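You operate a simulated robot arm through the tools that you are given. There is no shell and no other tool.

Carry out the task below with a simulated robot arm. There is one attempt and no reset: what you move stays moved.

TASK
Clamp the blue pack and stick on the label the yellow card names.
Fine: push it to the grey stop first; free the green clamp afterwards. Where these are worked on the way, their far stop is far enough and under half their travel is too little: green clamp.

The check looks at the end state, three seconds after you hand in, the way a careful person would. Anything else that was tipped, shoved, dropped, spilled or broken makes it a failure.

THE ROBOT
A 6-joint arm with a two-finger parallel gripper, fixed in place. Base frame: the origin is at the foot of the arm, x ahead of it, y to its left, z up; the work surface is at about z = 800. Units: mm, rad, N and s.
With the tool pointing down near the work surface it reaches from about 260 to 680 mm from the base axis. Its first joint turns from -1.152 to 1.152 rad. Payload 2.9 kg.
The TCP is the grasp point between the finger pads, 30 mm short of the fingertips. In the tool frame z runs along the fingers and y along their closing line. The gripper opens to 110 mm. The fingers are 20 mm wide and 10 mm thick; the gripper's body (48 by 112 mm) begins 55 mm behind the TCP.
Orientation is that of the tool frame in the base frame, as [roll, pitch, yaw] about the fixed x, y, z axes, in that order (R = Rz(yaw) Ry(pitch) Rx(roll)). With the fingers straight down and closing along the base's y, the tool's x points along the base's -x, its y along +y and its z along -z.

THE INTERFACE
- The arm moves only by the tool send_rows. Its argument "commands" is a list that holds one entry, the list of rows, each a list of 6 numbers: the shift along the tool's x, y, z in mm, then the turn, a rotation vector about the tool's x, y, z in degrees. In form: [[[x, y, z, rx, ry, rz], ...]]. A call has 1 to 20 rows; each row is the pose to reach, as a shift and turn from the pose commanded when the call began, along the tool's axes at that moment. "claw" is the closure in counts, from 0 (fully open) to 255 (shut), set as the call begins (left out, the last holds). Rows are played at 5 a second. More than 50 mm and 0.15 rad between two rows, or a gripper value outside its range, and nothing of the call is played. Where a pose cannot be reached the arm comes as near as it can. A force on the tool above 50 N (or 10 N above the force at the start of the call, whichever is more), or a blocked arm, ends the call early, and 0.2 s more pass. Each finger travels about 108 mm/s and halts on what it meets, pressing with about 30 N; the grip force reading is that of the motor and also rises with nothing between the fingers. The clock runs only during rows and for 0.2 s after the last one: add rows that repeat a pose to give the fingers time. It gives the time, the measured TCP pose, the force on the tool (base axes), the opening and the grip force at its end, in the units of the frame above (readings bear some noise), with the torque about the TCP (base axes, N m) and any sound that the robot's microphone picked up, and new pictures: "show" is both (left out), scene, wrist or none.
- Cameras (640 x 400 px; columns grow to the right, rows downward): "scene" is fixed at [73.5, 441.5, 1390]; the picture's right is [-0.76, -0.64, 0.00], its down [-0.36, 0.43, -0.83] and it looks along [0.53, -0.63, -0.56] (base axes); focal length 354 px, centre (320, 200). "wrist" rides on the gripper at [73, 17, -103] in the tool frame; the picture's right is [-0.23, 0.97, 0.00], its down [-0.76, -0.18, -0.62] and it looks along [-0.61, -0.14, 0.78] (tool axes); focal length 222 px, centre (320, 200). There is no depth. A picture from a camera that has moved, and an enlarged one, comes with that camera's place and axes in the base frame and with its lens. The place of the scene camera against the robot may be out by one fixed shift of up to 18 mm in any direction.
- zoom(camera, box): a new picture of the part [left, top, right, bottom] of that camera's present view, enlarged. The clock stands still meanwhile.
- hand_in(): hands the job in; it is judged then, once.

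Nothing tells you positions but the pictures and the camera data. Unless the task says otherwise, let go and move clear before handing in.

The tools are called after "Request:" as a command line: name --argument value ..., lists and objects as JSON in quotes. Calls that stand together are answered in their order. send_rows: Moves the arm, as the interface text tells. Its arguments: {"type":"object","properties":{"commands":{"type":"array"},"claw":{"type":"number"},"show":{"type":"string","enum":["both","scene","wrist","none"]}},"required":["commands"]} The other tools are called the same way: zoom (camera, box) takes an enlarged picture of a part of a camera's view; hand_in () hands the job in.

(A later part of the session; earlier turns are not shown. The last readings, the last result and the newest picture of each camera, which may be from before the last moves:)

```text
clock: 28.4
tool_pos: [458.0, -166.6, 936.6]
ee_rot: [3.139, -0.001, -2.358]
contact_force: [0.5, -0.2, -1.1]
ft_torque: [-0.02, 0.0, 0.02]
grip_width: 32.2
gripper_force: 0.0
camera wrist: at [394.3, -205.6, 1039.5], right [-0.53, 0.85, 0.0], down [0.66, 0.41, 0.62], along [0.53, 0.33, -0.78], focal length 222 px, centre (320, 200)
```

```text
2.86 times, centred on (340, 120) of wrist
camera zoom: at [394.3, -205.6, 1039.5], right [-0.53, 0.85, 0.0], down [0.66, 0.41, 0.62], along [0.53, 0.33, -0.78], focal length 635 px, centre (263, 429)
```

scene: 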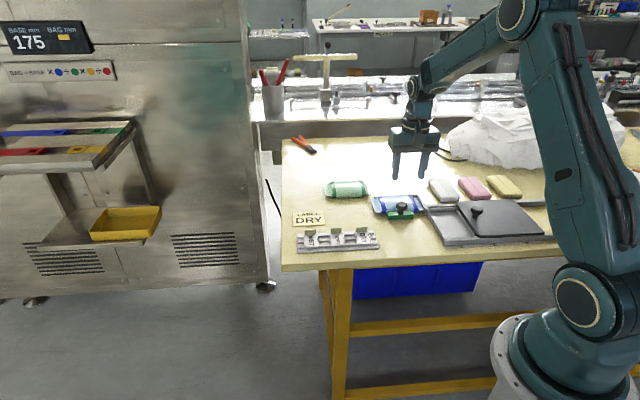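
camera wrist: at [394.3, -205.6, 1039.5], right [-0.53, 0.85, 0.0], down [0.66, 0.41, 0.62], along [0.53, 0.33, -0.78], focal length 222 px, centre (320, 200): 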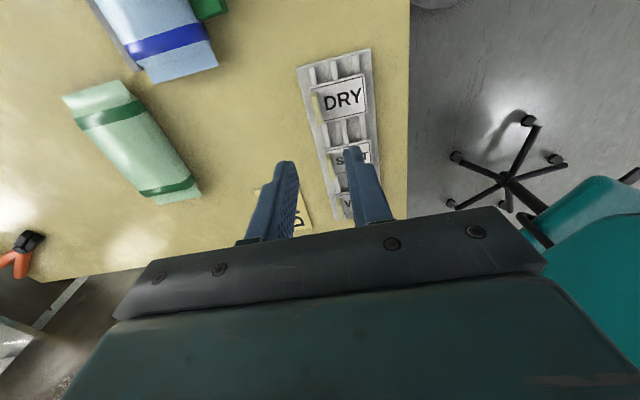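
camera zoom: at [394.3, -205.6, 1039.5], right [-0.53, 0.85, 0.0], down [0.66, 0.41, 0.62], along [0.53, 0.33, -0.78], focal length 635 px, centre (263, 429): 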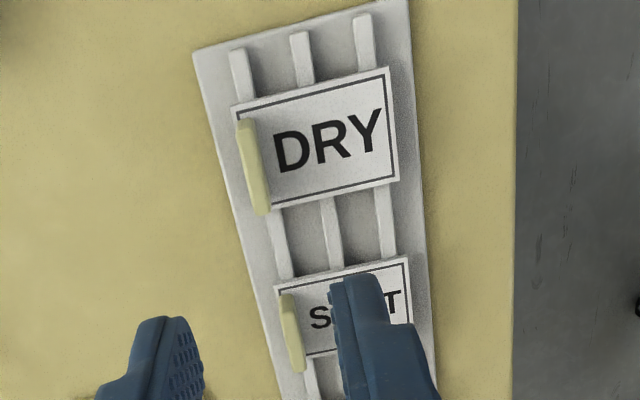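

Request:
zoom --camera "wrist" --box '[300, 60, 380, 125]'

Request:
zoom --camera "scene" --box '[345, 222, 385, 252]'

```text
6.15 times, centred on (340, 92) of wrist
camera zoom: at [394.3, -205.6, 1039.5], right [-0.53, 0.85, 0.0], down [0.66, 0.41, 0.62], along [0.53, 0.33, -0.78], focal length 1367 px, centre (197, 862)
```

zoom: 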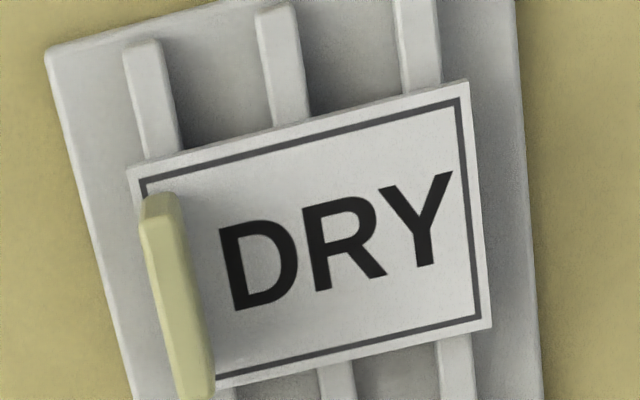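

```text
13.33 times, centred on (365, 237) of scene
camera zoom: at [73.5, 441.5, 1390.0], right [-0.76, -0.64, 0.0], down [-0.36, 0.43, -0.83], along [0.53, -0.63, -0.56], focal length 4723 px, centre (-280, -293)
```

zoom: 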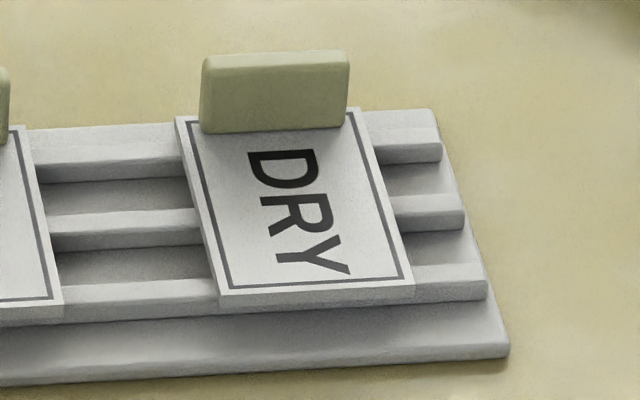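

The DRY label is about 36 × 52 mm with its surface at z≈811. Its tab is centred near s=193, n=441, and rises to about z=826. I'll descend in stages with the fingers either side of the tab.

Request:
send_rows --commands '[[[13, 0.6, 0, 0, 0, 0], [13, 0.6, 35, 0, 0, 0], [13, 0.6, 65, 0, 0, 0], [13, 0.6, 76, 0, 0, 0], [13, 0.6, 76, 0, 0, 0]]]'

Request:
zoom --camera "scene" --box '[330, 205, 400, 255]'

Request:
zoom --camera "wrist" --box '[230, 120, 410, 240]'

```text
clock: 29.6
tool_pos: [447.9, -173.7, 858.6]
ee_rot: [3.139, 0.0, -2.357]
contact_force: [0.4, -0.2, 0.1]
ft_torque: [0.02, 0.03, 0.0]
grip_width: 32.5
gripper_force: 0.0
camera wrist: at [383.6, -212.8, 963.2], right [-0.53, 0.85, 0.0], down [0.67, 0.41, 0.62], along [0.53, 0.33, -0.78], focal length 222 px, centre (320, 200)
```

scene: 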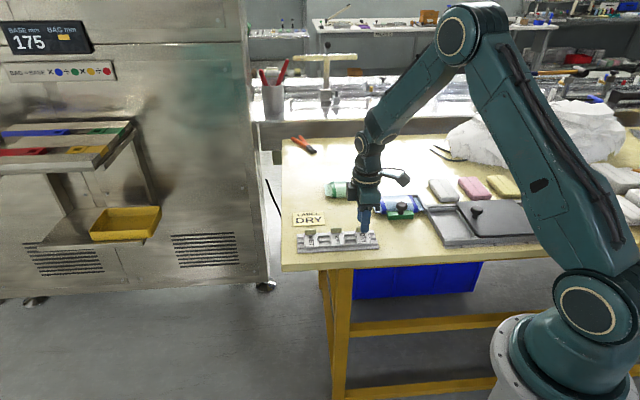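
wrist: 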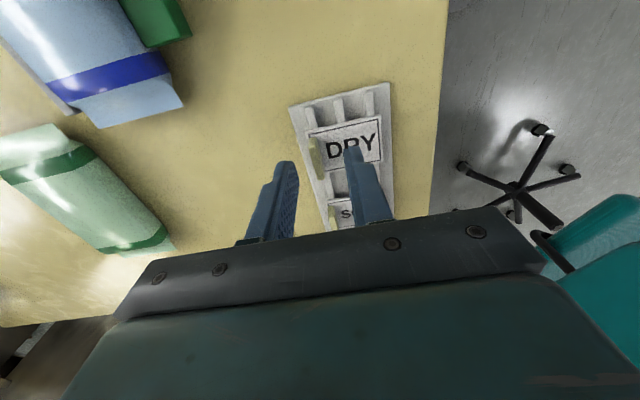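

```text
8.00 times, centred on (365, 230) of scene
camera zoom: at [73.5, 441.5, 1390.0], right [-0.76, -0.64, 0.0], down [-0.36, 0.43, -0.83], along [0.53, -0.63, -0.56], focal length 2834 px, centre (-40, -40)
```

zoom: 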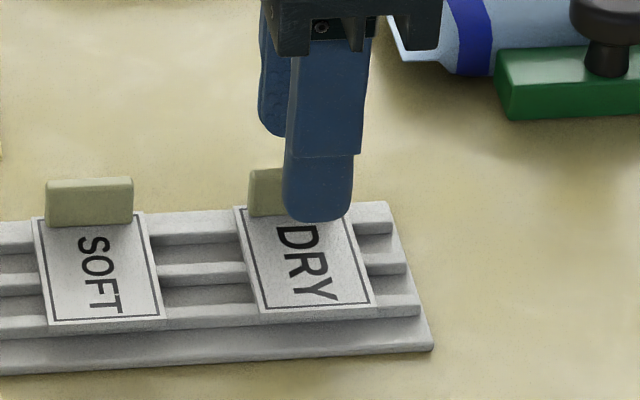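

```text
3.33 times, centred on (320, 180) of wrist
camera zoom: at [383.6, -212.8, 963.2], right [-0.53, 0.85, 0.0], down [0.67, 0.41, 0.62], along [0.53, 0.33, -0.78], focal length 740 px, centre (320, 267)
```

zoom: 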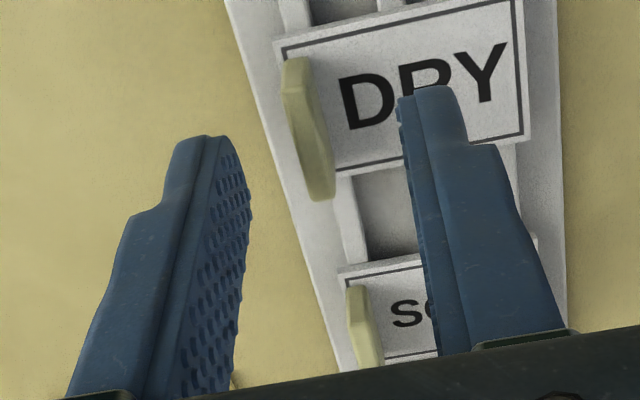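

Both fingers straddle the tab correctly. I'll go down the last 14 mm and close on it.

Request:
send_rows --commands '[[[0, -1.5, 6, 0, 0, 0], [0, -1.5, 11, 0, 0, 0], [0, -1.5, 13.7, 0, 0, 0], [0, -1.5, 13.7, 0, 0, 0]]]' --show "none"

Request:
zoom --camera "scene" --box '[330, 205, 400, 255]'

Request:
zoom --camera "wrist" --box '[230, 120, 410, 240]'

```text
clock: 30.6
tool_pos: [449.7, -175.2, 846.7]
ee_rot: [3.139, 0.001, -2.356]
contact_force: [0.8, -0.1, 0.1]
ft_torque: [0.01, -0.01, 0.0]
grip_width: 32.2
gripper_force: 0.1
```

```text
8.00 times, centred on (365, 230) of scene
camera zoom: at [73.5, 441.5, 1390.0], right [-0.76, -0.64, 0.0], down [-0.36, 0.43, -0.83], along [0.53, -0.63, -0.56], focal length 2834 px, centre (-40, -40)
```

zoom: 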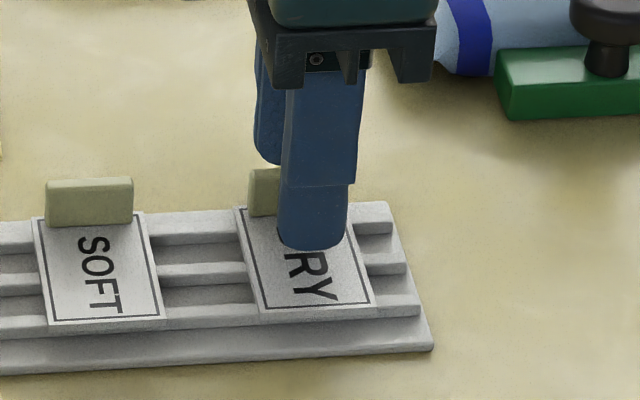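

```text
3.33 times, centred on (320, 180) of wrist
camera zoom: at [385.9, -215.2, 949.4], right [-0.53, 0.85, 0.0], down [0.67, 0.41, 0.62], along [0.53, 0.33, -0.78], focal length 740 px, centre (320, 267)
```

zoom: 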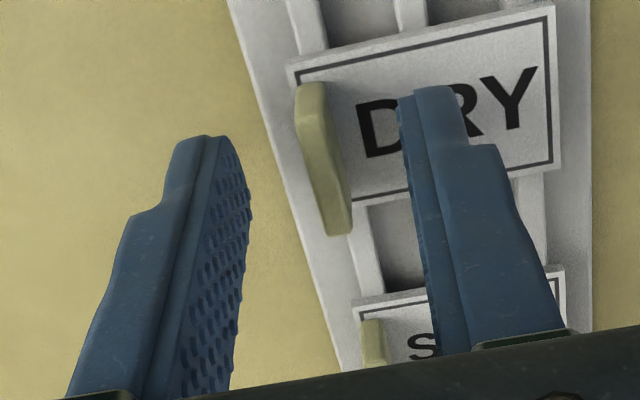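

Request:
send_rows --commands '[[[-1, 0, 1.5, 0, 0, 0], [-1, 0, 1.5, 0, 0, 0]]]' --show "none"

Request:
send_rows --commands '[[[0, 0, 0, 0, 0, 0], [0, 0, 0, 0, 0, 0], [0, 0, 0, 0, 0, 0]]]' --claw 255 --show "none"

Request:
zoom --camera "scene" --box '[330, 205, 400, 255]'

Request:
zoom --camera "wrist" --box '[230, 120, 410, 240]'

```text
clock: 31.2
tool_pos: [450.0, -174.8, 845.3]
ee_rot: [3.141, -0.001, -2.357]
contact_force: [-0.1, -0.4, 0.1]
ft_torque: [0.01, 0.02, 0.01]
grip_width: 32.2
gripper_force: 0.1
```

```text
clock: 32.0
tool_pos: [450.6, -175.6, 844.9]
ee_rot: [3.14, -0.001, -2.357]
contact_force: [-0.2, 0.4, 0.5]
ft_torque: [0.01, 0.02, 0.01]
grip_width: 0.0
gripper_force: 30.2
```

```text
8.00 times, centred on (365, 230) of scene
camera zoom: at [73.5, 441.5, 1390.0], right [-0.76, -0.64, 0.0], down [-0.36, 0.43, -0.83], along [0.53, -0.63, -0.56], focal length 2834 px, centre (-40, -40)
```

zoom: 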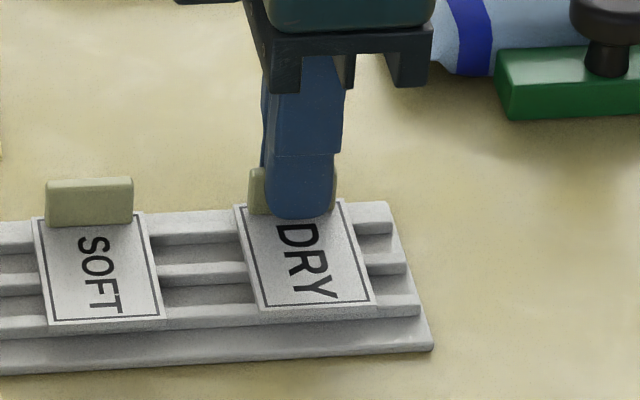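

```text
3.33 times, centred on (320, 180) of wrist
camera zoom: at [386.5, -214.5, 947.9], right [-0.53, 0.85, 0.0], down [0.67, 0.41, 0.62], along [0.53, 0.33, -0.78], focal length 740 px, centre (320, 267)
```

zoom: 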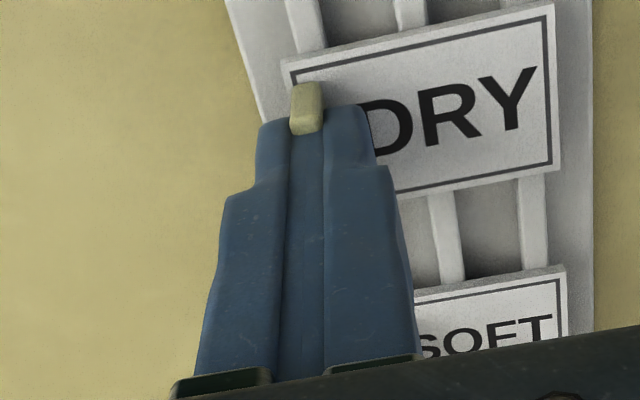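

The grip reading is 0.0, but the picture shows the tab between the fingertips. I'll lift a little and check whether the label comes along.

Request:
send_rows --commands '[[[0, 0, -3, 0, 0, 0], [0, 0, -8, 0, 0, 0], [0, 0, -15, 0, 0, 0], [0, 0, -15, 0, 0, 0]]]' --show "none"

Request:
zoom --camera "scene" --box '[330, 205, 400, 255]'

Request:
zoom --camera "wrist" --box '[230, 100, 430, 240]'

```text
clock: 33.0
tool_pos: [449.9, -175.8, 859.8]
ee_rot: [3.141, 0.0, -2.356]
contact_force: [-0.1, -0.5, -0.3]
ft_torque: [0.0, 0.0, 0.01]
grip_width: 0.0
gripper_force: 30.2
```

```text
8.00 times, centred on (365, 230) of scene
camera zoom: at [73.5, 441.5, 1390.0], right [-0.76, -0.64, 0.0], down [-0.36, 0.43, -0.83], along [0.53, -0.63, -0.56], focal length 2834 px, centre (-40, -40)
```

zoom: 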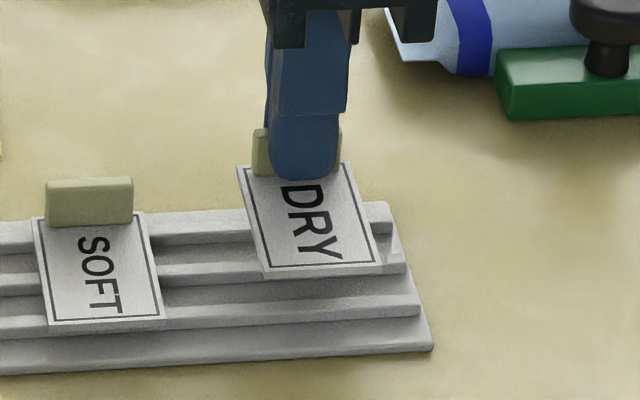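

```text
2.86 times, centred on (330, 170) of wrist
camera zoom: at [386.3, -214.7, 963.7], right [-0.53, 0.85, 0.0], down [0.67, 0.41, 0.62], along [0.53, 0.33, -0.78], focal length 635 px, centre (291, 286)
```

zoom: 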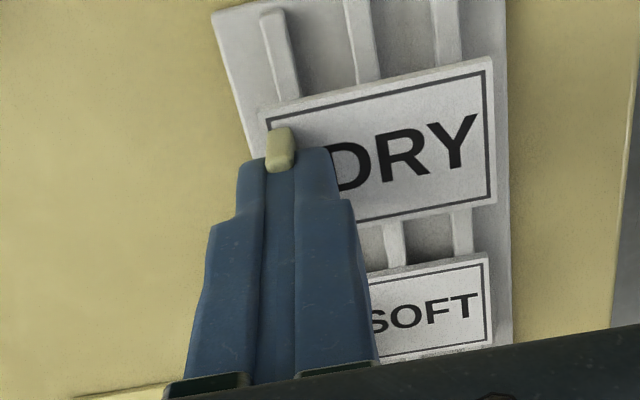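

The DRY label is up in the gripper and level. I'll carry it high over the clamped pack, aiming for the middle of the pack top while leaving a few mm clear of the clamp knob.

Request:
send_rows --commands '[[[0, 0, -20, 0, 0, 0], [0, 0, -40, 0, 0, 0], [0, 0, -60, 0, 0, 0], [20, -22, -60, 0, 0, 0], [40, -44, -60, 0, 0, 0], [60, -66, -60, 0, 0, 0], [80, -88, -60, 0, 0, 0], [100, -110, -60, 0, 0, 0], [121.5, -132.2, -60, 0, 0, 0], [121.5, -132.2, -60, 0, 0, 0]]]'

Request:
zoom --camera "scene" --box '[350, 150, 450, 230]'

Request:
zoom --camera "wrist" --box '[230, 100, 430, 240]'

```text
clock: 35.2
tool_pos: [456.2, -357.7, 920.3]
ee_rot: [3.141, 0.001, -2.355]
contact_force: [0.7, 0.7, 1.1]
ft_torque: [-0.01, 0.03, -0.06]
grip_width: 0.3
gripper_force: 30.3
camera wrist: at [393.3, -396.5, 1023.8], right [-0.53, 0.85, 0.0], down [0.66, 0.41, 0.62], along [0.53, 0.33, -0.78], focal length 222 px, centre (320, 200)
```

scene: 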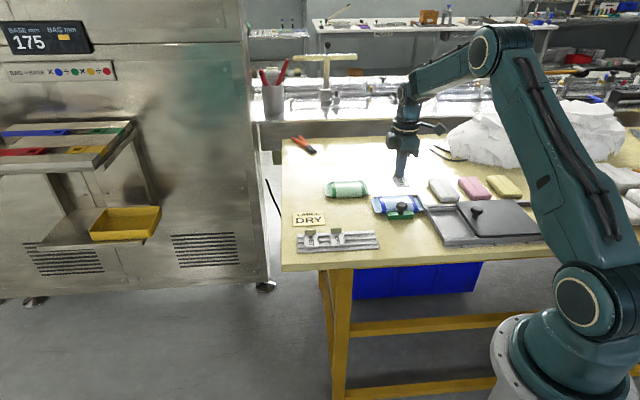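
wrist: 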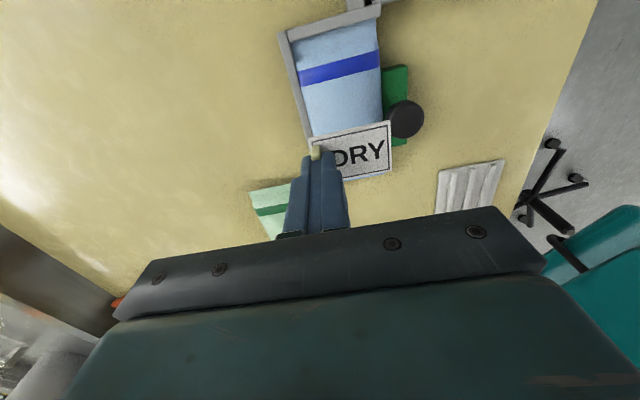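

```text
5.00 times, centred on (400, 190) of scene
camera zoom: at [73.5, 441.5, 1390.0], right [-0.76, -0.64, 0.0], down [-0.36, 0.43, -0.83], along [0.53, -0.63, -0.56], focal length 1771 px, centre (-80, 250)
```

zoom: 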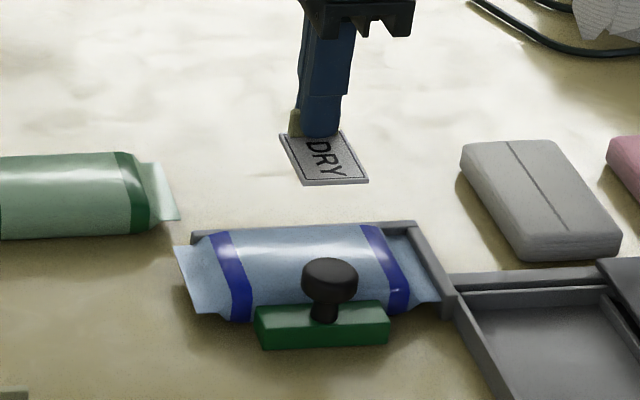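

```text
2.86 times, centred on (330, 170) of wrist
camera zoom: at [393.3, -396.5, 1023.8], right [-0.53, 0.85, 0.0], down [0.66, 0.41, 0.62], along [0.53, 0.33, -0.78], focal length 635 px, centre (291, 286)
```

zoom: 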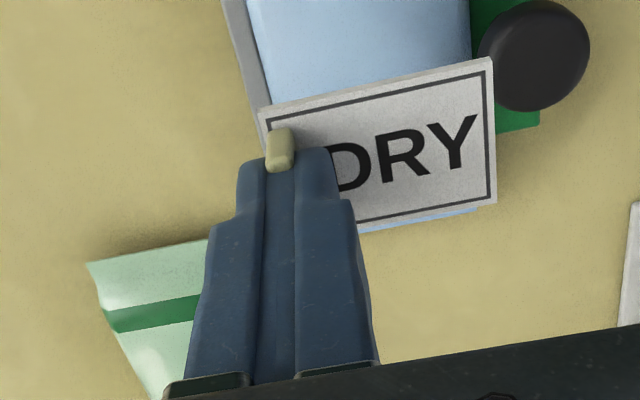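

The label spans about n 527–579 here, roughly 6 mm clear of the knob. I'll make a small centring shift and descend to just above the pack.

Request:
send_rows --commands '[[[-1.5, 1, 10, 0, 0, 0], [-1.5, 1, 25, 0, 0, 0], [-1.5, 1, 38, 0, 0, 0], [-1.5, 1, 44, 0, 0, 0], [-1.5, 1, 46, 0, 0, 0], [-1.5, 1, 46, 0, 0, 0]]]'

Request:
zoom --camera "scene" --box '[360, 170, 440, 230]'

Request:
zoom --camera "wrist" --box '[230, 100, 430, 240]'

```text
clock: 36.6
tool_pos: [458.8, -354.9, 872.7]
ee_rot: [3.141, -0.001, -2.356]
contact_force: [-0.6, 0.3, 0.0]
ft_torque: [0.0, 0.02, 0.01]
grip_width: 0.1
gripper_force: 30.1
camera wrist: at [395.0, -393.2, 976.2], right [-0.53, 0.85, 0.0], down [0.67, 0.41, 0.62], along [0.53, 0.33, -0.78], focal length 222 px, centre (320, 200)
```

scene: 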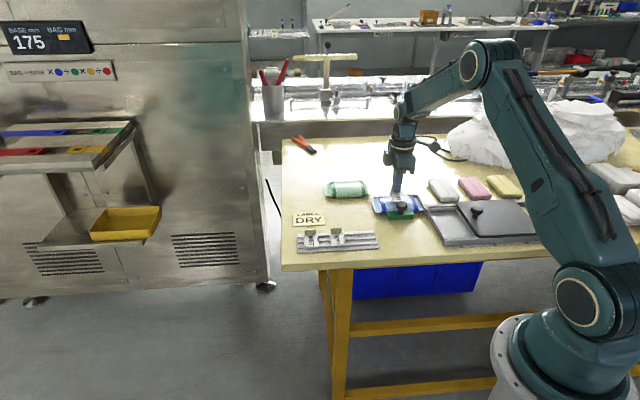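
wrist: 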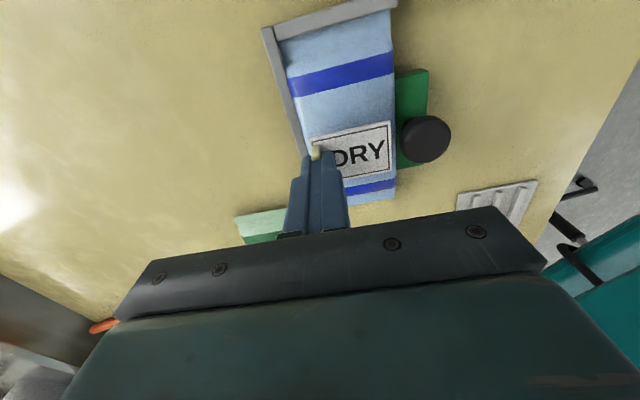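

```text
6.67 times, centred on (400, 200) of scene
camera zoom: at [73.5, 441.5, 1390.0], right [-0.76, -0.64, 0.0], down [-0.36, 0.43, -0.83], along [0.53, -0.63, -0.56], focal length 2362 px, centre (-213, 200)
```

zoom: 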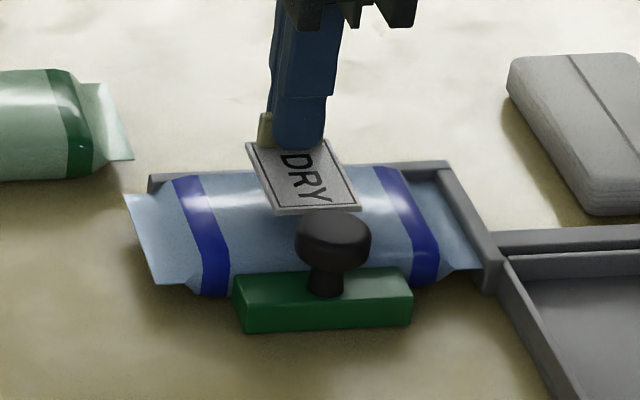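

```text
2.86 times, centred on (330, 170) of wrist
camera zoom: at [395.0, -393.2, 976.2], right [-0.53, 0.85, 0.0], down [0.67, 0.41, 0.62], along [0.53, 0.33, -0.78], focal length 635 px, centre (291, 286)
```

zoom: 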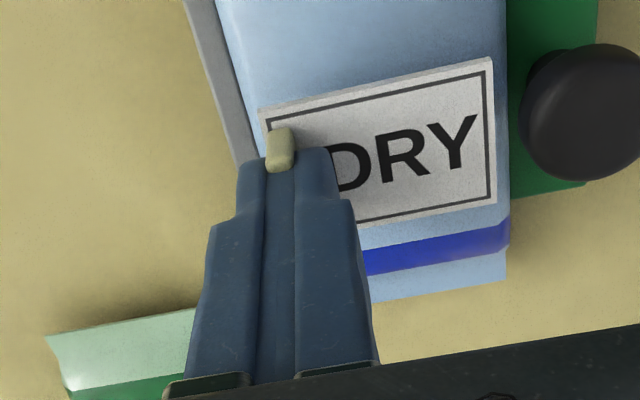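

The label is just above the pack, centred between the stripes. I'll lower it in 1 mm steps and watch the vertical force.

Request:
send_rows --commands '[[[0, 0, 1, 0, 0, 0], [0, 0, 2, 0, 0, 0], [0, 0, 3, 0, 0, 0], [0, 0, 4, 0, 0, 0], [0, 0, 5, 0, 0, 0]]]' --show "none"

Request:
zoom --camera "scene" --box '[360, 170, 440, 230]'

```text
clock: 37.8
tool_pos: [458.2, -353.7, 868.2]
ee_rot: [3.14, 0.001, -2.356]
contact_force: [0.6, -0.6, 0.1]
ft_torque: [-0.03, 0.0, 0.02]
grip_width: 0.0
gripper_force: 29.4
```

```text
6.67 times, centred on (400, 200) of scene
camera zoom: at [73.5, 441.5, 1390.0], right [-0.76, -0.64, 0.0], down [-0.36, 0.43, -0.83], along [0.53, -0.63, -0.56], focal length 2362 px, centre (-213, 200)
```

zoom: 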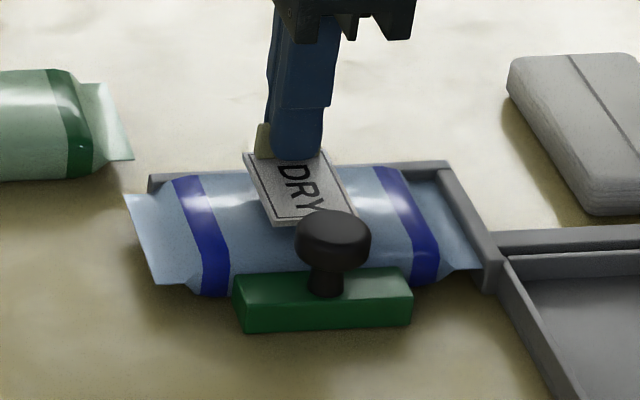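

Request:
send_rows --commands '[[[0, 0, 1, 0, 0, 0], [0, 0, 2, 0, 0, 0], [0, 0, 3, 0, 0, 0], [0, 0, 4, 0, 0, 0]]]' --show "none"

Request:
zoom --camera "scene" --box '[360, 170, 440, 230]'

```text
clock: 38.8
tool_pos: [458.5, -354.3, 864.7]
ee_rot: [3.139, -0.001, -2.356]
contact_force: [-0.1, 0.9, 0.0]
ft_torque: [-0.02, 0.02, 0.01]
grip_width: 0.1
gripper_force: 30.1
```

```text
6.67 times, centred on (400, 200) of scene
camera zoom: at [73.5, 441.5, 1390.0], right [-0.76, -0.64, 0.0], down [-0.36, 0.43, -0.83], along [0.53, -0.63, -0.56], focal length 2362 px, centre (-213, 200)
```

zoom: 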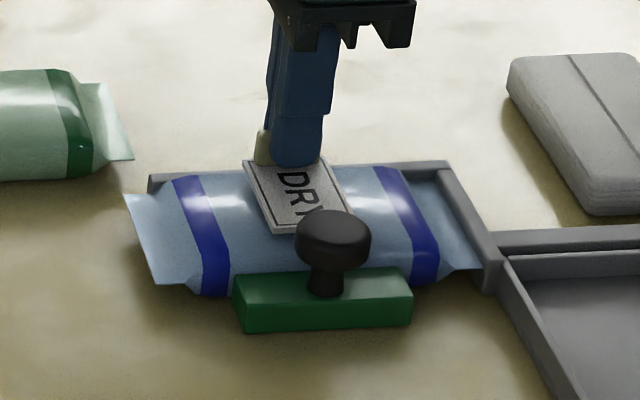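

Request:
send_rows --commands '[[[0, 0, 0.7, 0, 0, 0], [0, 0, 1.4, 0, 0, 0], [0, 0, 2, 0, 0, 0]]]' --show "none"

Request:
send_rows --commands '[[[0, 0, 0.7, 0, 0, 0], [0, 0, 1.4, 0, 0, 0], [0, 0, 2, 0, 0, 0]]]' --show "none"

Request:
zoom --camera "scene" --box '[360, 170, 440, 230]'

Request:
zoom --camera "wrist" --box '[230, 100, 430, 240]'

```text
clock: 39.6
tool_pos: [457.1, -354.1, 863.0]
ee_rot: [3.14, 0.0, -2.356]
contact_force: [-0.4, -0.2, 0.2]
ft_torque: [-0.07, -0.02, 0.02]
grip_width: 0.0
gripper_force: 30.1
```

```text
clock: 40.4
tool_pos: [458.7, -354.6, 859.4]
ee_rot: [3.139, 0.002, -2.356]
contact_force: [0.3, 0.3, -0.3]
ft_torque: [0.04, 0.0, -0.02]
grip_width: 0.1
gripper_force: 30.0
```

```text
6.67 times, centred on (400, 200) of scene
camera zoom: at [73.5, 441.5, 1390.0], right [-0.76, -0.64, 0.0], down [-0.36, 0.43, -0.83], along [0.53, -0.63, -0.56], focal length 2362 px, centre (-213, 200)
```

zoom: 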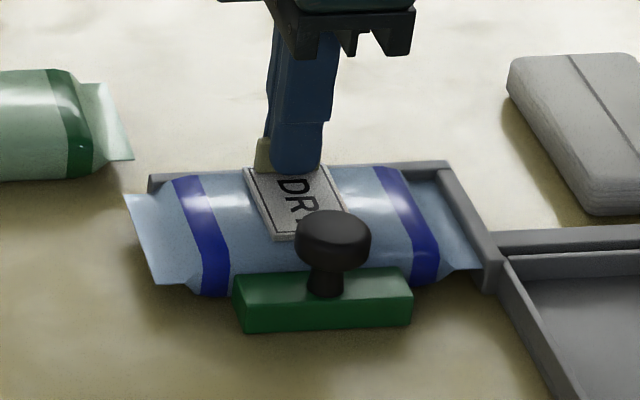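

```text
2.86 times, centred on (330, 170) of wrist
camera zoom: at [394.6, -393.2, 963.7], right [-0.53, 0.85, 0.0], down [0.66, 0.41, 0.62], along [0.53, 0.33, -0.78], focal length 635 px, centre (291, 286)
```

zoom: 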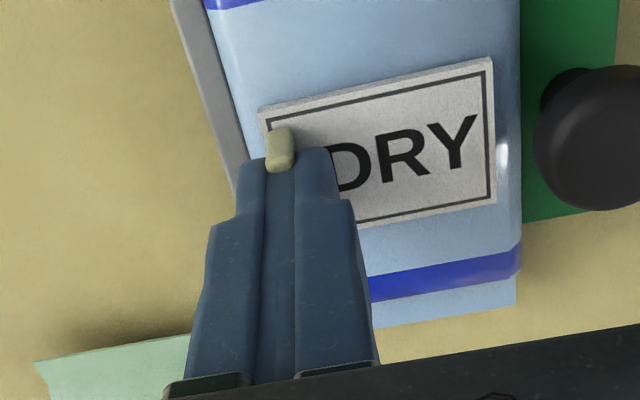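

No contact force yet, so I'll keep lowering gently.

Request:
send_rows --commands '[[[0, 0, 0.7, 0, 0, 0], [0, 0, 1.4, 0, 0, 0], [0, 0, 2, 0, 0, 0]]]' --show "none"

Request:
zoom --camera "scene" --box '[380, 180, 420, 210]'

```text
clock: 41.2
tool_pos: [456.0, -354.0, 858.2]
ee_rot: [3.139, 0.0, -2.357]
contact_force: [0.4, 0.2, -0.5]
ft_torque: [-0.02, -0.01, -0.01]
grip_width: 0.0
gripper_force: 30.6
```

```text
13.33 times, centred on (400, 195) of scene
camera zoom: at [73.5, 441.5, 1390.0], right [-0.76, -0.64, 0.0], down [-0.36, 0.43, -0.83], along [0.53, -0.63, -0.56], focal length 4723 px, centre (-747, 267)
```

zoom: 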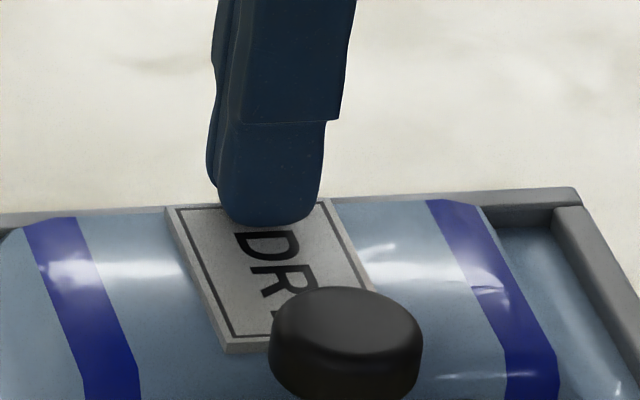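

Request:
send_rows --commands '[[[0, 0, 0.7, 0, 0, 0], [0, 0, 1.4, 0, 0, 0], [0, 0, 2, 0, 0, 0]]]' --show "none"

Request:
zoom --camera "scene" --box '[380, 180, 420, 210]'

```text
clock: 42.0
tool_pos: [457.8, -354.7, 855.7]
ee_rot: [3.141, 0.001, -2.357]
contact_force: [0.2, 0.4, 1.4]
ft_torque: [0.02, 0.01, 0.0]
grip_width: 0.0
gripper_force: 29.9
```

```text
13.33 times, centred on (400, 195) of scene
camera zoom: at [73.4, 441.5, 1390.0], right [-0.76, -0.64, 0.0], down [-0.36, 0.43, -0.83], along [0.53, -0.63, -0.56], focal length 4723 px, centre (-747, 267)
```

zoom: 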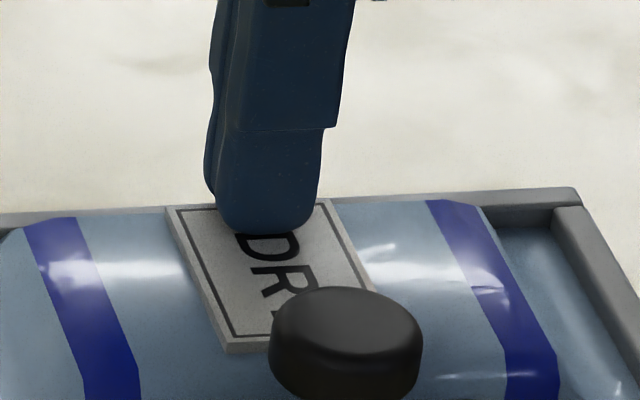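

The label has stopped moving, so it is resting on the pack. I'll press down gently to stick it.

Request:
send_rows --commands '[[[0, 0, 0.5, 0, 0, 0], [0, 0, 1, 0, 0, 0], [0, 0, 1.5, 0, 0, 0]]]' --show "none"

Request:
zoom --camera "scene" --box '[380, 180, 420, 210]'

Request:
zoom --camera "wrist" --box '[270, 110, 410, 210]'

```text
clock: 42.8
tool_pos: [457.4, -354.7, 854.7]
ee_rot: [-3.141, 0.0, -2.357]
contact_force: [1.5, 1.4, 7.9]
ft_torque: [0.05, -0.02, -0.05]
grip_width: 0.0
gripper_force: 29.9
```

```text
13.33 times, centred on (400, 195) of scene
camera zoom: at [73.4, 441.6, 1389.9], right [-0.76, -0.64, 0.0], down [-0.36, 0.43, -0.83], along [0.53, -0.63, -0.56], focal length 4723 px, centre (-747, 267)
```

zoom: 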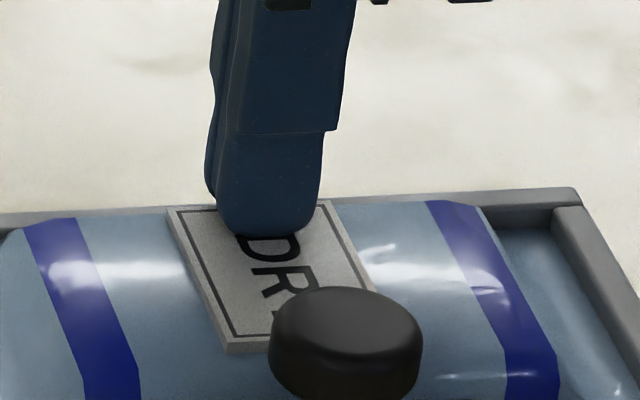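

```text
4.00 times, centred on (340, 160) of wrist
camera zoom: at [394.4, -393.2, 958.5], right [-0.53, 0.85, 0.0], down [0.66, 0.41, 0.62], along [0.53, 0.33, -0.78], focal length 888 px, centre (240, 360)
```

zoom: 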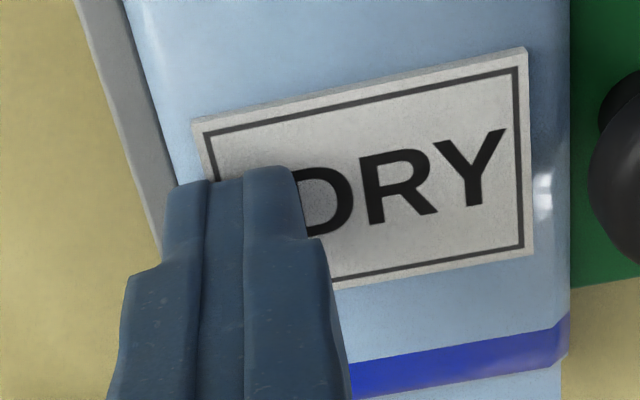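

The label is seated flat, the tab has gone from view and the force is about 8 N, so the label appears stuck. I'll hold briefly, ease off the pressure, then open slightly and lift.

Request:
send_rows --commands '[[[0, 0, 0.4, 0, 0, 0], [0, 0, 0.4, 0, 0, 0], [0, 0, 0.4, 0, 0, 0], [0, 0, -1.2, 0, 0, 0], [0, 0, -1.2, 0, 0, 0]]]' --show "none"

Request:
send_rows --commands '[[[0, 0, 0, 0, 0, 0], [0, 0, 0, 0, 0, 0], [0, 0, -5, 0, 0, 0], [0, 0, -20, 0, 0, 0], [0, 0, -50, 0, 0, 0], [0, 0, -80, 0, 0, 0], [0, 0, -80, 0, 0, 0]]]' --claw 210

Request:
zoom --camera "scene" --box '[370, 180, 430, 225]'

Request:
zoom --camera "wrist" --box '[230, 0, 430, 240]'

```text
clock: 44.0
tool_pos: [457.7, -353.4, 855.7]
ee_rot: [3.14, 0.001, -2.356]
contact_force: [0.4, -0.1, 3.1]
ft_torque: [-0.02, -0.02, -0.02]
grip_width: 0.1
gripper_force: 30.0
```

```text
clock: 45.6
tool_pos: [457.2, -354.1, 936.1]
ee_rot: [3.14, 0.001, -2.355]
contact_force: [-0.6, 0.0, 0.0]
ft_torque: [0.01, 0.02, -0.02]
grip_width: 19.2
gripper_force: 0.0
camera wrist: at [394.4, -392.7, 1039.9], right [-0.53, 0.85, 0.0], down [0.67, 0.41, 0.62], along [0.53, 0.33, -0.78], focal length 222 px, centre (320, 200)
```

scene: 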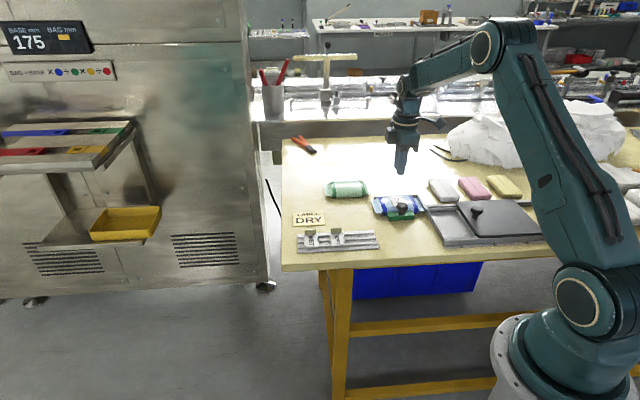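
wrist: 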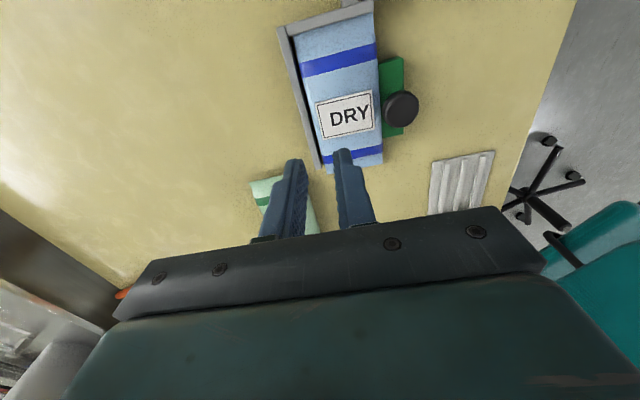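

```text
8.89 times, centred on (400, 202) of scene
camera zoom: at [73.5, 441.5, 1390.0], right [-0.76, -0.64, 0.0], down [-0.36, 0.43, -0.83], along [0.53, -0.63, -0.56], focal length 3149 px, centre (-391, 178)
```

zoom: 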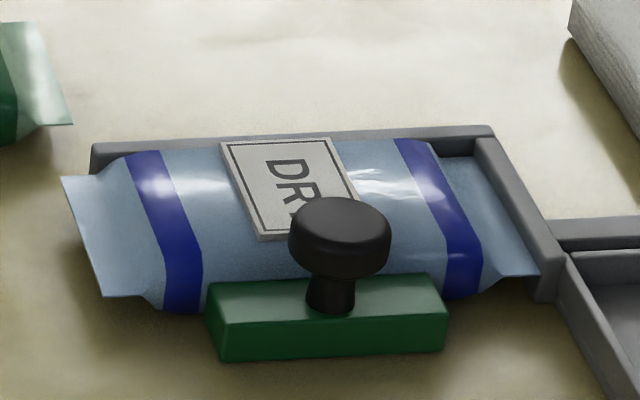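

```text
1.67 times, centred on (330, 120) of wrist
camera zoom: at [394.4, -392.7, 1039.9], right [-0.53, 0.85, 0.0], down [0.67, 0.41, 0.62], along [0.53, 0.33, -0.78], focal length 370 px, centre (303, 333)
```

zoom: 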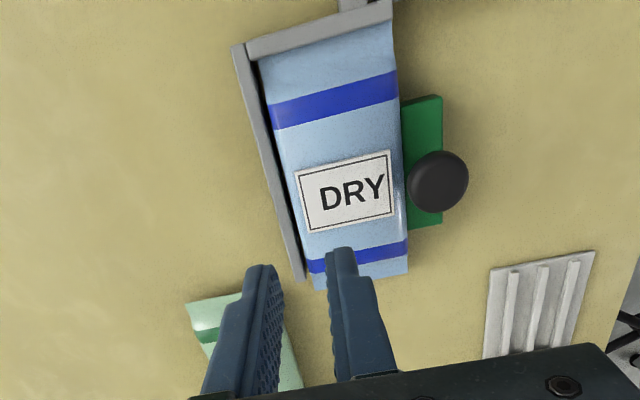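

The DRY label is stuck flat on the blue pack and its tab has come away. Now I'll free the clamp: turn 90° again and go back over the knob.

Request:
send_rows --commands '[[[0, 6, 0, 0, 0, 8.2], [0, 12, 0, 0, 0, 16.4], [0, 18, 0, 0, 0, 24.6], [0, 25, 0, 0, 0, 32.8], [0, 31, 0, 0, 0, 41], [-1, 37, 0, 0, 0, 49.2], [-1, 43, 0, 0, 0, 57.4], [-1, 50, 0, 0, 0, 65.6], [-2, 56, 0, 0, 0, 73.8], [-2, 62, 0, 0, 0, 82], [-2, 68.7, 0, 0, 0, 90], [-2, 68.7, 0, 0, 0, 90]]]' --claw 116 --show "wrist"

Request:
zoom --camera "wrist" --box '[240, 70, 420, 220]'

```text
clock: 48.2
tool_pos: [410.4, -304.3, 936.3]
ee_rot: [-3.141, -0.001, 2.354]
contact_force: [-0.3, 0.2, 0.1]
ft_torque: [0.01, 0.03, 0.0]
grip_width: 60.2
gripper_force: 0.0
camera wrist: at [371.2, -240.8, 1040.4], right [0.85, 0.53, 0.0], down [0.41, -0.67, 0.62], along [0.33, -0.53, -0.78], focal length 222 px, centre (320, 200)
```

wrist: 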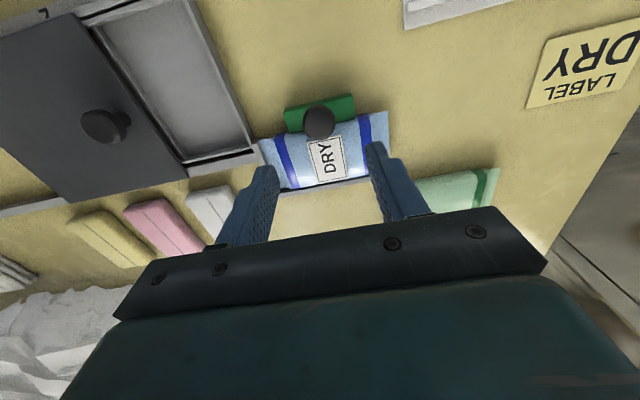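

```text
2.67 times, centred on (330, 145) of wrist
camera zoom: at [371.2, -240.8, 1040.4], right [0.85, 0.53, 0.0], down [0.41, -0.67, 0.62], along [0.33, -0.53, -0.78], focal length 592 px, centre (293, 347)
```

zoom: 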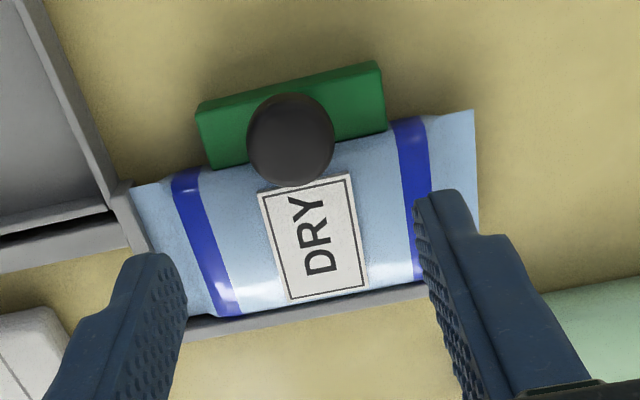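

I'm aligned over the knob at (75, 505). I'll descend and grip.

Request:
send_rows --commands '[[[1, 0, 25, 0, 0, 0], [1, 0, 50, 0, 0, 0], [1, 0, 70, 0, 0, 0], [1, 0, 80.5, 0, 0, 0], [1, 0, 80.5, 0, 0, 0]]]' --show "none"

Request:
zoom --camera "scene" --box '[360, 170, 440, 230]'

Request:
send_rows --commands '[[[0, 0, 0, 0, 0, 0], [0, 0, 0, 0, 0, 0], [0, 0, 0, 0, 0, 0]]]' --claw 255 --show "none"

Request:
zoom --camera "scene" --box '[360, 170, 440, 230]'

```text
clock: 49.4
tool_pos: [411.5, -302.7, 854.7]
ee_rot: [-3.14, -0.002, 2.356]
contact_force: [0.3, 0.2, -0.1]
ft_torque: [0.05, -0.02, 0.0]
grip_width: 59.9
gripper_force: 0.2
```

```text
6.67 times, centred on (400, 200) of scene
camera zoom: at [73.5, 441.5, 1390.0], right [-0.76, -0.64, 0.0], down [-0.36, 0.43, -0.83], along [0.53, -0.63, -0.56], focal length 2362 px, centre (-213, 200)
```

zoom: 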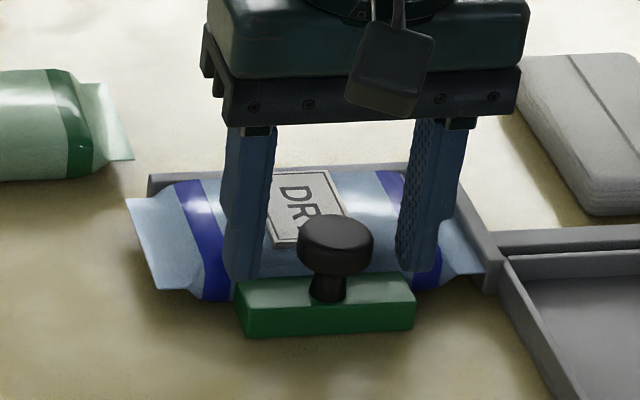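

```text
clock: 50.2
tool_pos: [409.0, -303.4, 854.6]
ee_rot: [-3.139, -0.001, 2.352]
contact_force: [-8.0, -7.8, -2.1]
ft_torque: [-0.28, 0.01, 0.03]
grip_width: 29.0
gripper_force: 45.6
```

```text
6.67 times, centred on (400, 200) of scene
camera zoom: at [73.3, 441.3, 1390.1], right [-0.76, -0.64, 0.0], down [-0.36, 0.43, -0.83], along [0.53, -0.63, -0.56], focal length 2362 px, centre (-213, 200)
```

zoom: 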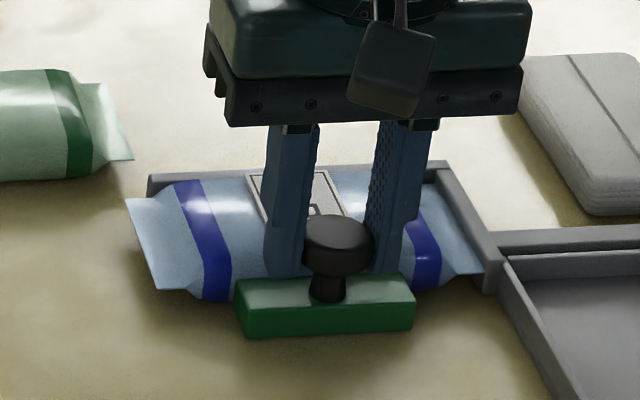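

I have the knob. I'll pull the clamp straight back towards its start position.

Request:
send_rows --commands '[[[3, -0.5, 0, 0, 0, 0], [6, -1, 0, 0, 0, 0], [9, -1, 0, 0, 0, 0], [12, -1, 0, 0, 0, 0], [15, -1, 0, 0, 0, 0], [18, -1, 0, 0, 0, 0], [21, -1, 0, 0, 0, 0], [24, -1, 0, 0, 0, 0], [26, -1, 0, 0, 0, 0], [27, -1, 0, 0, 0, 0]]]' --show "none"

Request:
zoom --camera "scene" --box '[360, 180, 440, 240]'

```text
clock: 52.4
tool_pos: [392.0, -285.5, 855.4]
ee_rot: [3.141, 0.004, 2.357]
contact_force: [16.7, -10.7, -30.2]
ft_torque: [-0.34, -0.37, -0.01]
grip_width: 28.9
gripper_force: 45.0
```

```text
6.67 times, centred on (400, 210) of scene
camera zoom: at [74.2, 441.0, 1390.1], right [-0.76, -0.64, 0.0], down [-0.36, 0.43, -0.83], along [0.53, -0.63, -0.56], focal length 2362 px, centre (-213, 133)
```

zoom: 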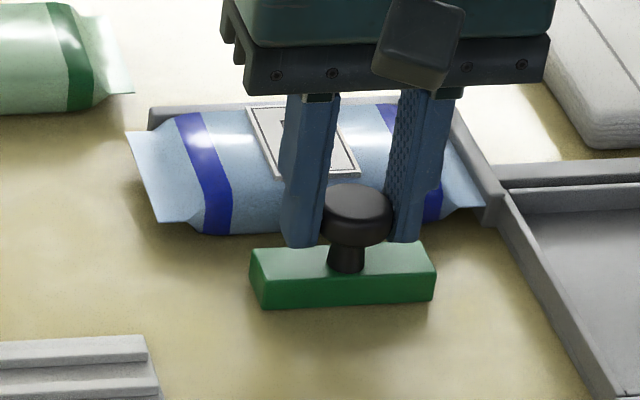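

The clamp is back exactly where it started, against its open stop. I'll ease the load, let go and rise.

Request:
send_rows --commands '[[[-1.5, 0, 0, 0, 0, 0], [-1.5, 0, 0, 0, 0, 0]]]' --show "none"

Request:
send_rows --commands '[[[0, 0, 0, 0, 0, 0], [0, 0, 0, 0, 0, 0], [0, 0, 0, 0, 0, 0], [0, 0, -15, 0, 0, 0], [0, 0, -40, 0, 0, 0], [0, 0, -70, 0, 0, 0], [0, 0, -110, 0, 0, 0], [0, 0, -110, 0, 0, 0]]]' --claw 126

Request:
zoom --camera "scene" --box '[360, 180, 440, 240]'

Request:
zoom --camera "wrist" --box '[240, 70, 420, 220]'

Request:
zoom --camera "scene" --box '[280, 150, 440, 260]'

```text
clock: 53.0
tool_pos: [391.5, -285.5, 855.4]
ee_rot: [3.139, 0.001, 2.357]
contact_force: [12.0, -1.5, -18.8]
ft_torque: [-0.47, -0.63, -0.04]
grip_width: 29.1
gripper_force: 45.0
```

```text
clock: 54.8
tool_pos: [392.0, -285.4, 966.0]
ee_rot: [-3.141, -0.001, 2.357]
contact_force: [-0.5, -0.1, -0.5]
ft_torque: [-0.02, 0.02, -0.02]
grip_width: 55.6
gripper_force: 0.1
camera wrist: at [351.7, -221.1, 1069.2], right [0.85, 0.53, 0.0], down [0.41, -0.67, 0.62], along [0.33, -0.53, -0.78], focal length 222 px, centre (320, 200)
```

scene: 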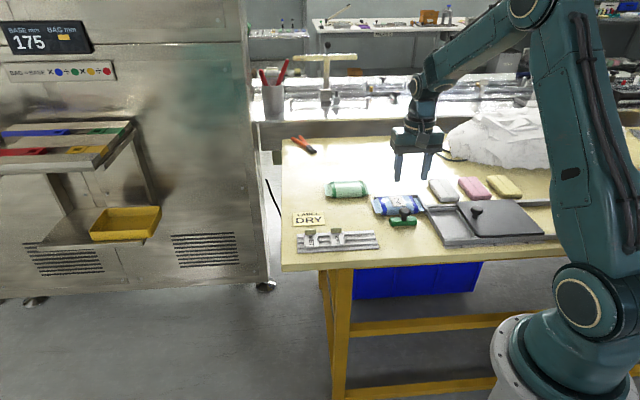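
wrist: 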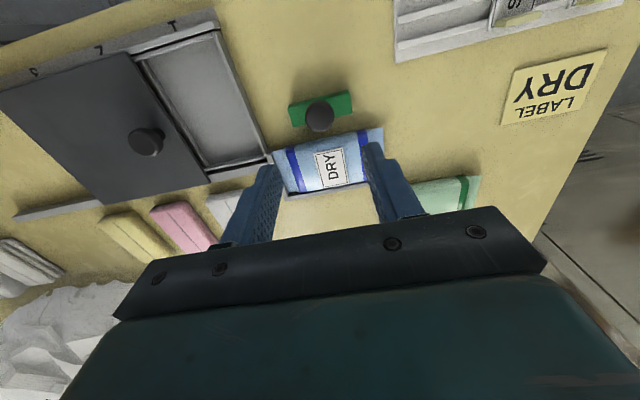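

```text
6.67 times, centred on (400, 210) of scene
camera zoom: at [73.5, 441.5, 1390.0], right [-0.76, -0.64, 0.0], down [-0.36, 0.43, -0.83], along [0.53, -0.63, -0.56], focal length 2362 px, centre (-213, 133)
```

zoom: 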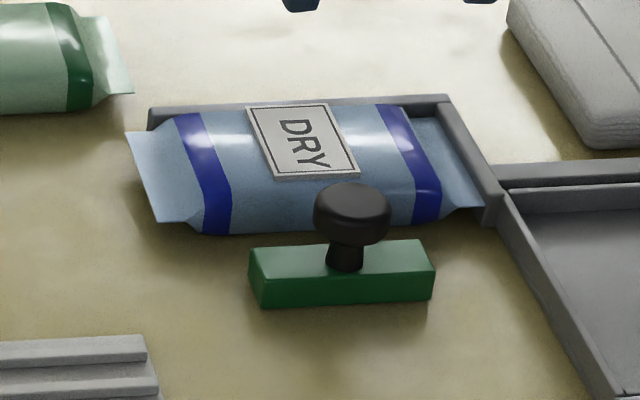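

```text
2.67 times, centred on (330, 145) of wrist
camera zoom: at [351.7, -221.1, 1069.2], right [0.85, 0.53, 0.0], down [0.41, -0.67, 0.62], along [0.33, -0.53, -0.78], focal length 592 px, centre (293, 347)
```

zoom: 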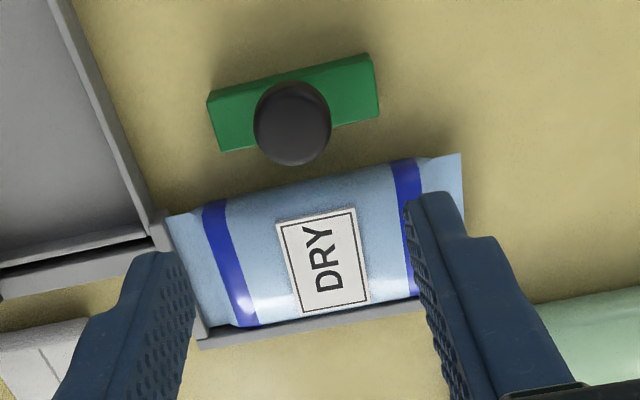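

```text
3.64 times, centred on (360, 205) of scene
camera zoom: at [73.5, 441.5, 1390.0], right [-0.76, -0.64, 0.0], down [-0.36, 0.43, -0.83], along [0.53, -0.63, -0.56], focal length 1288 px, centre (174, 182)
```

zoom: 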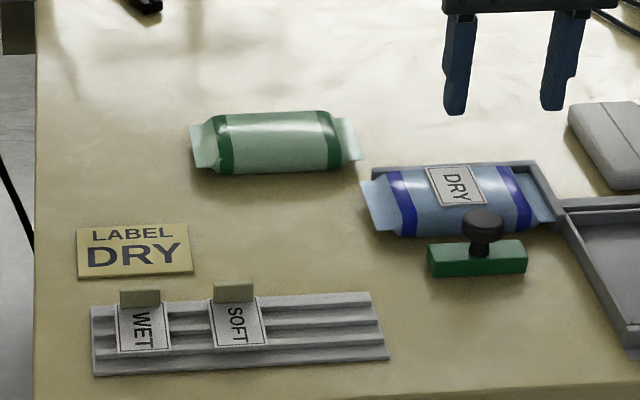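

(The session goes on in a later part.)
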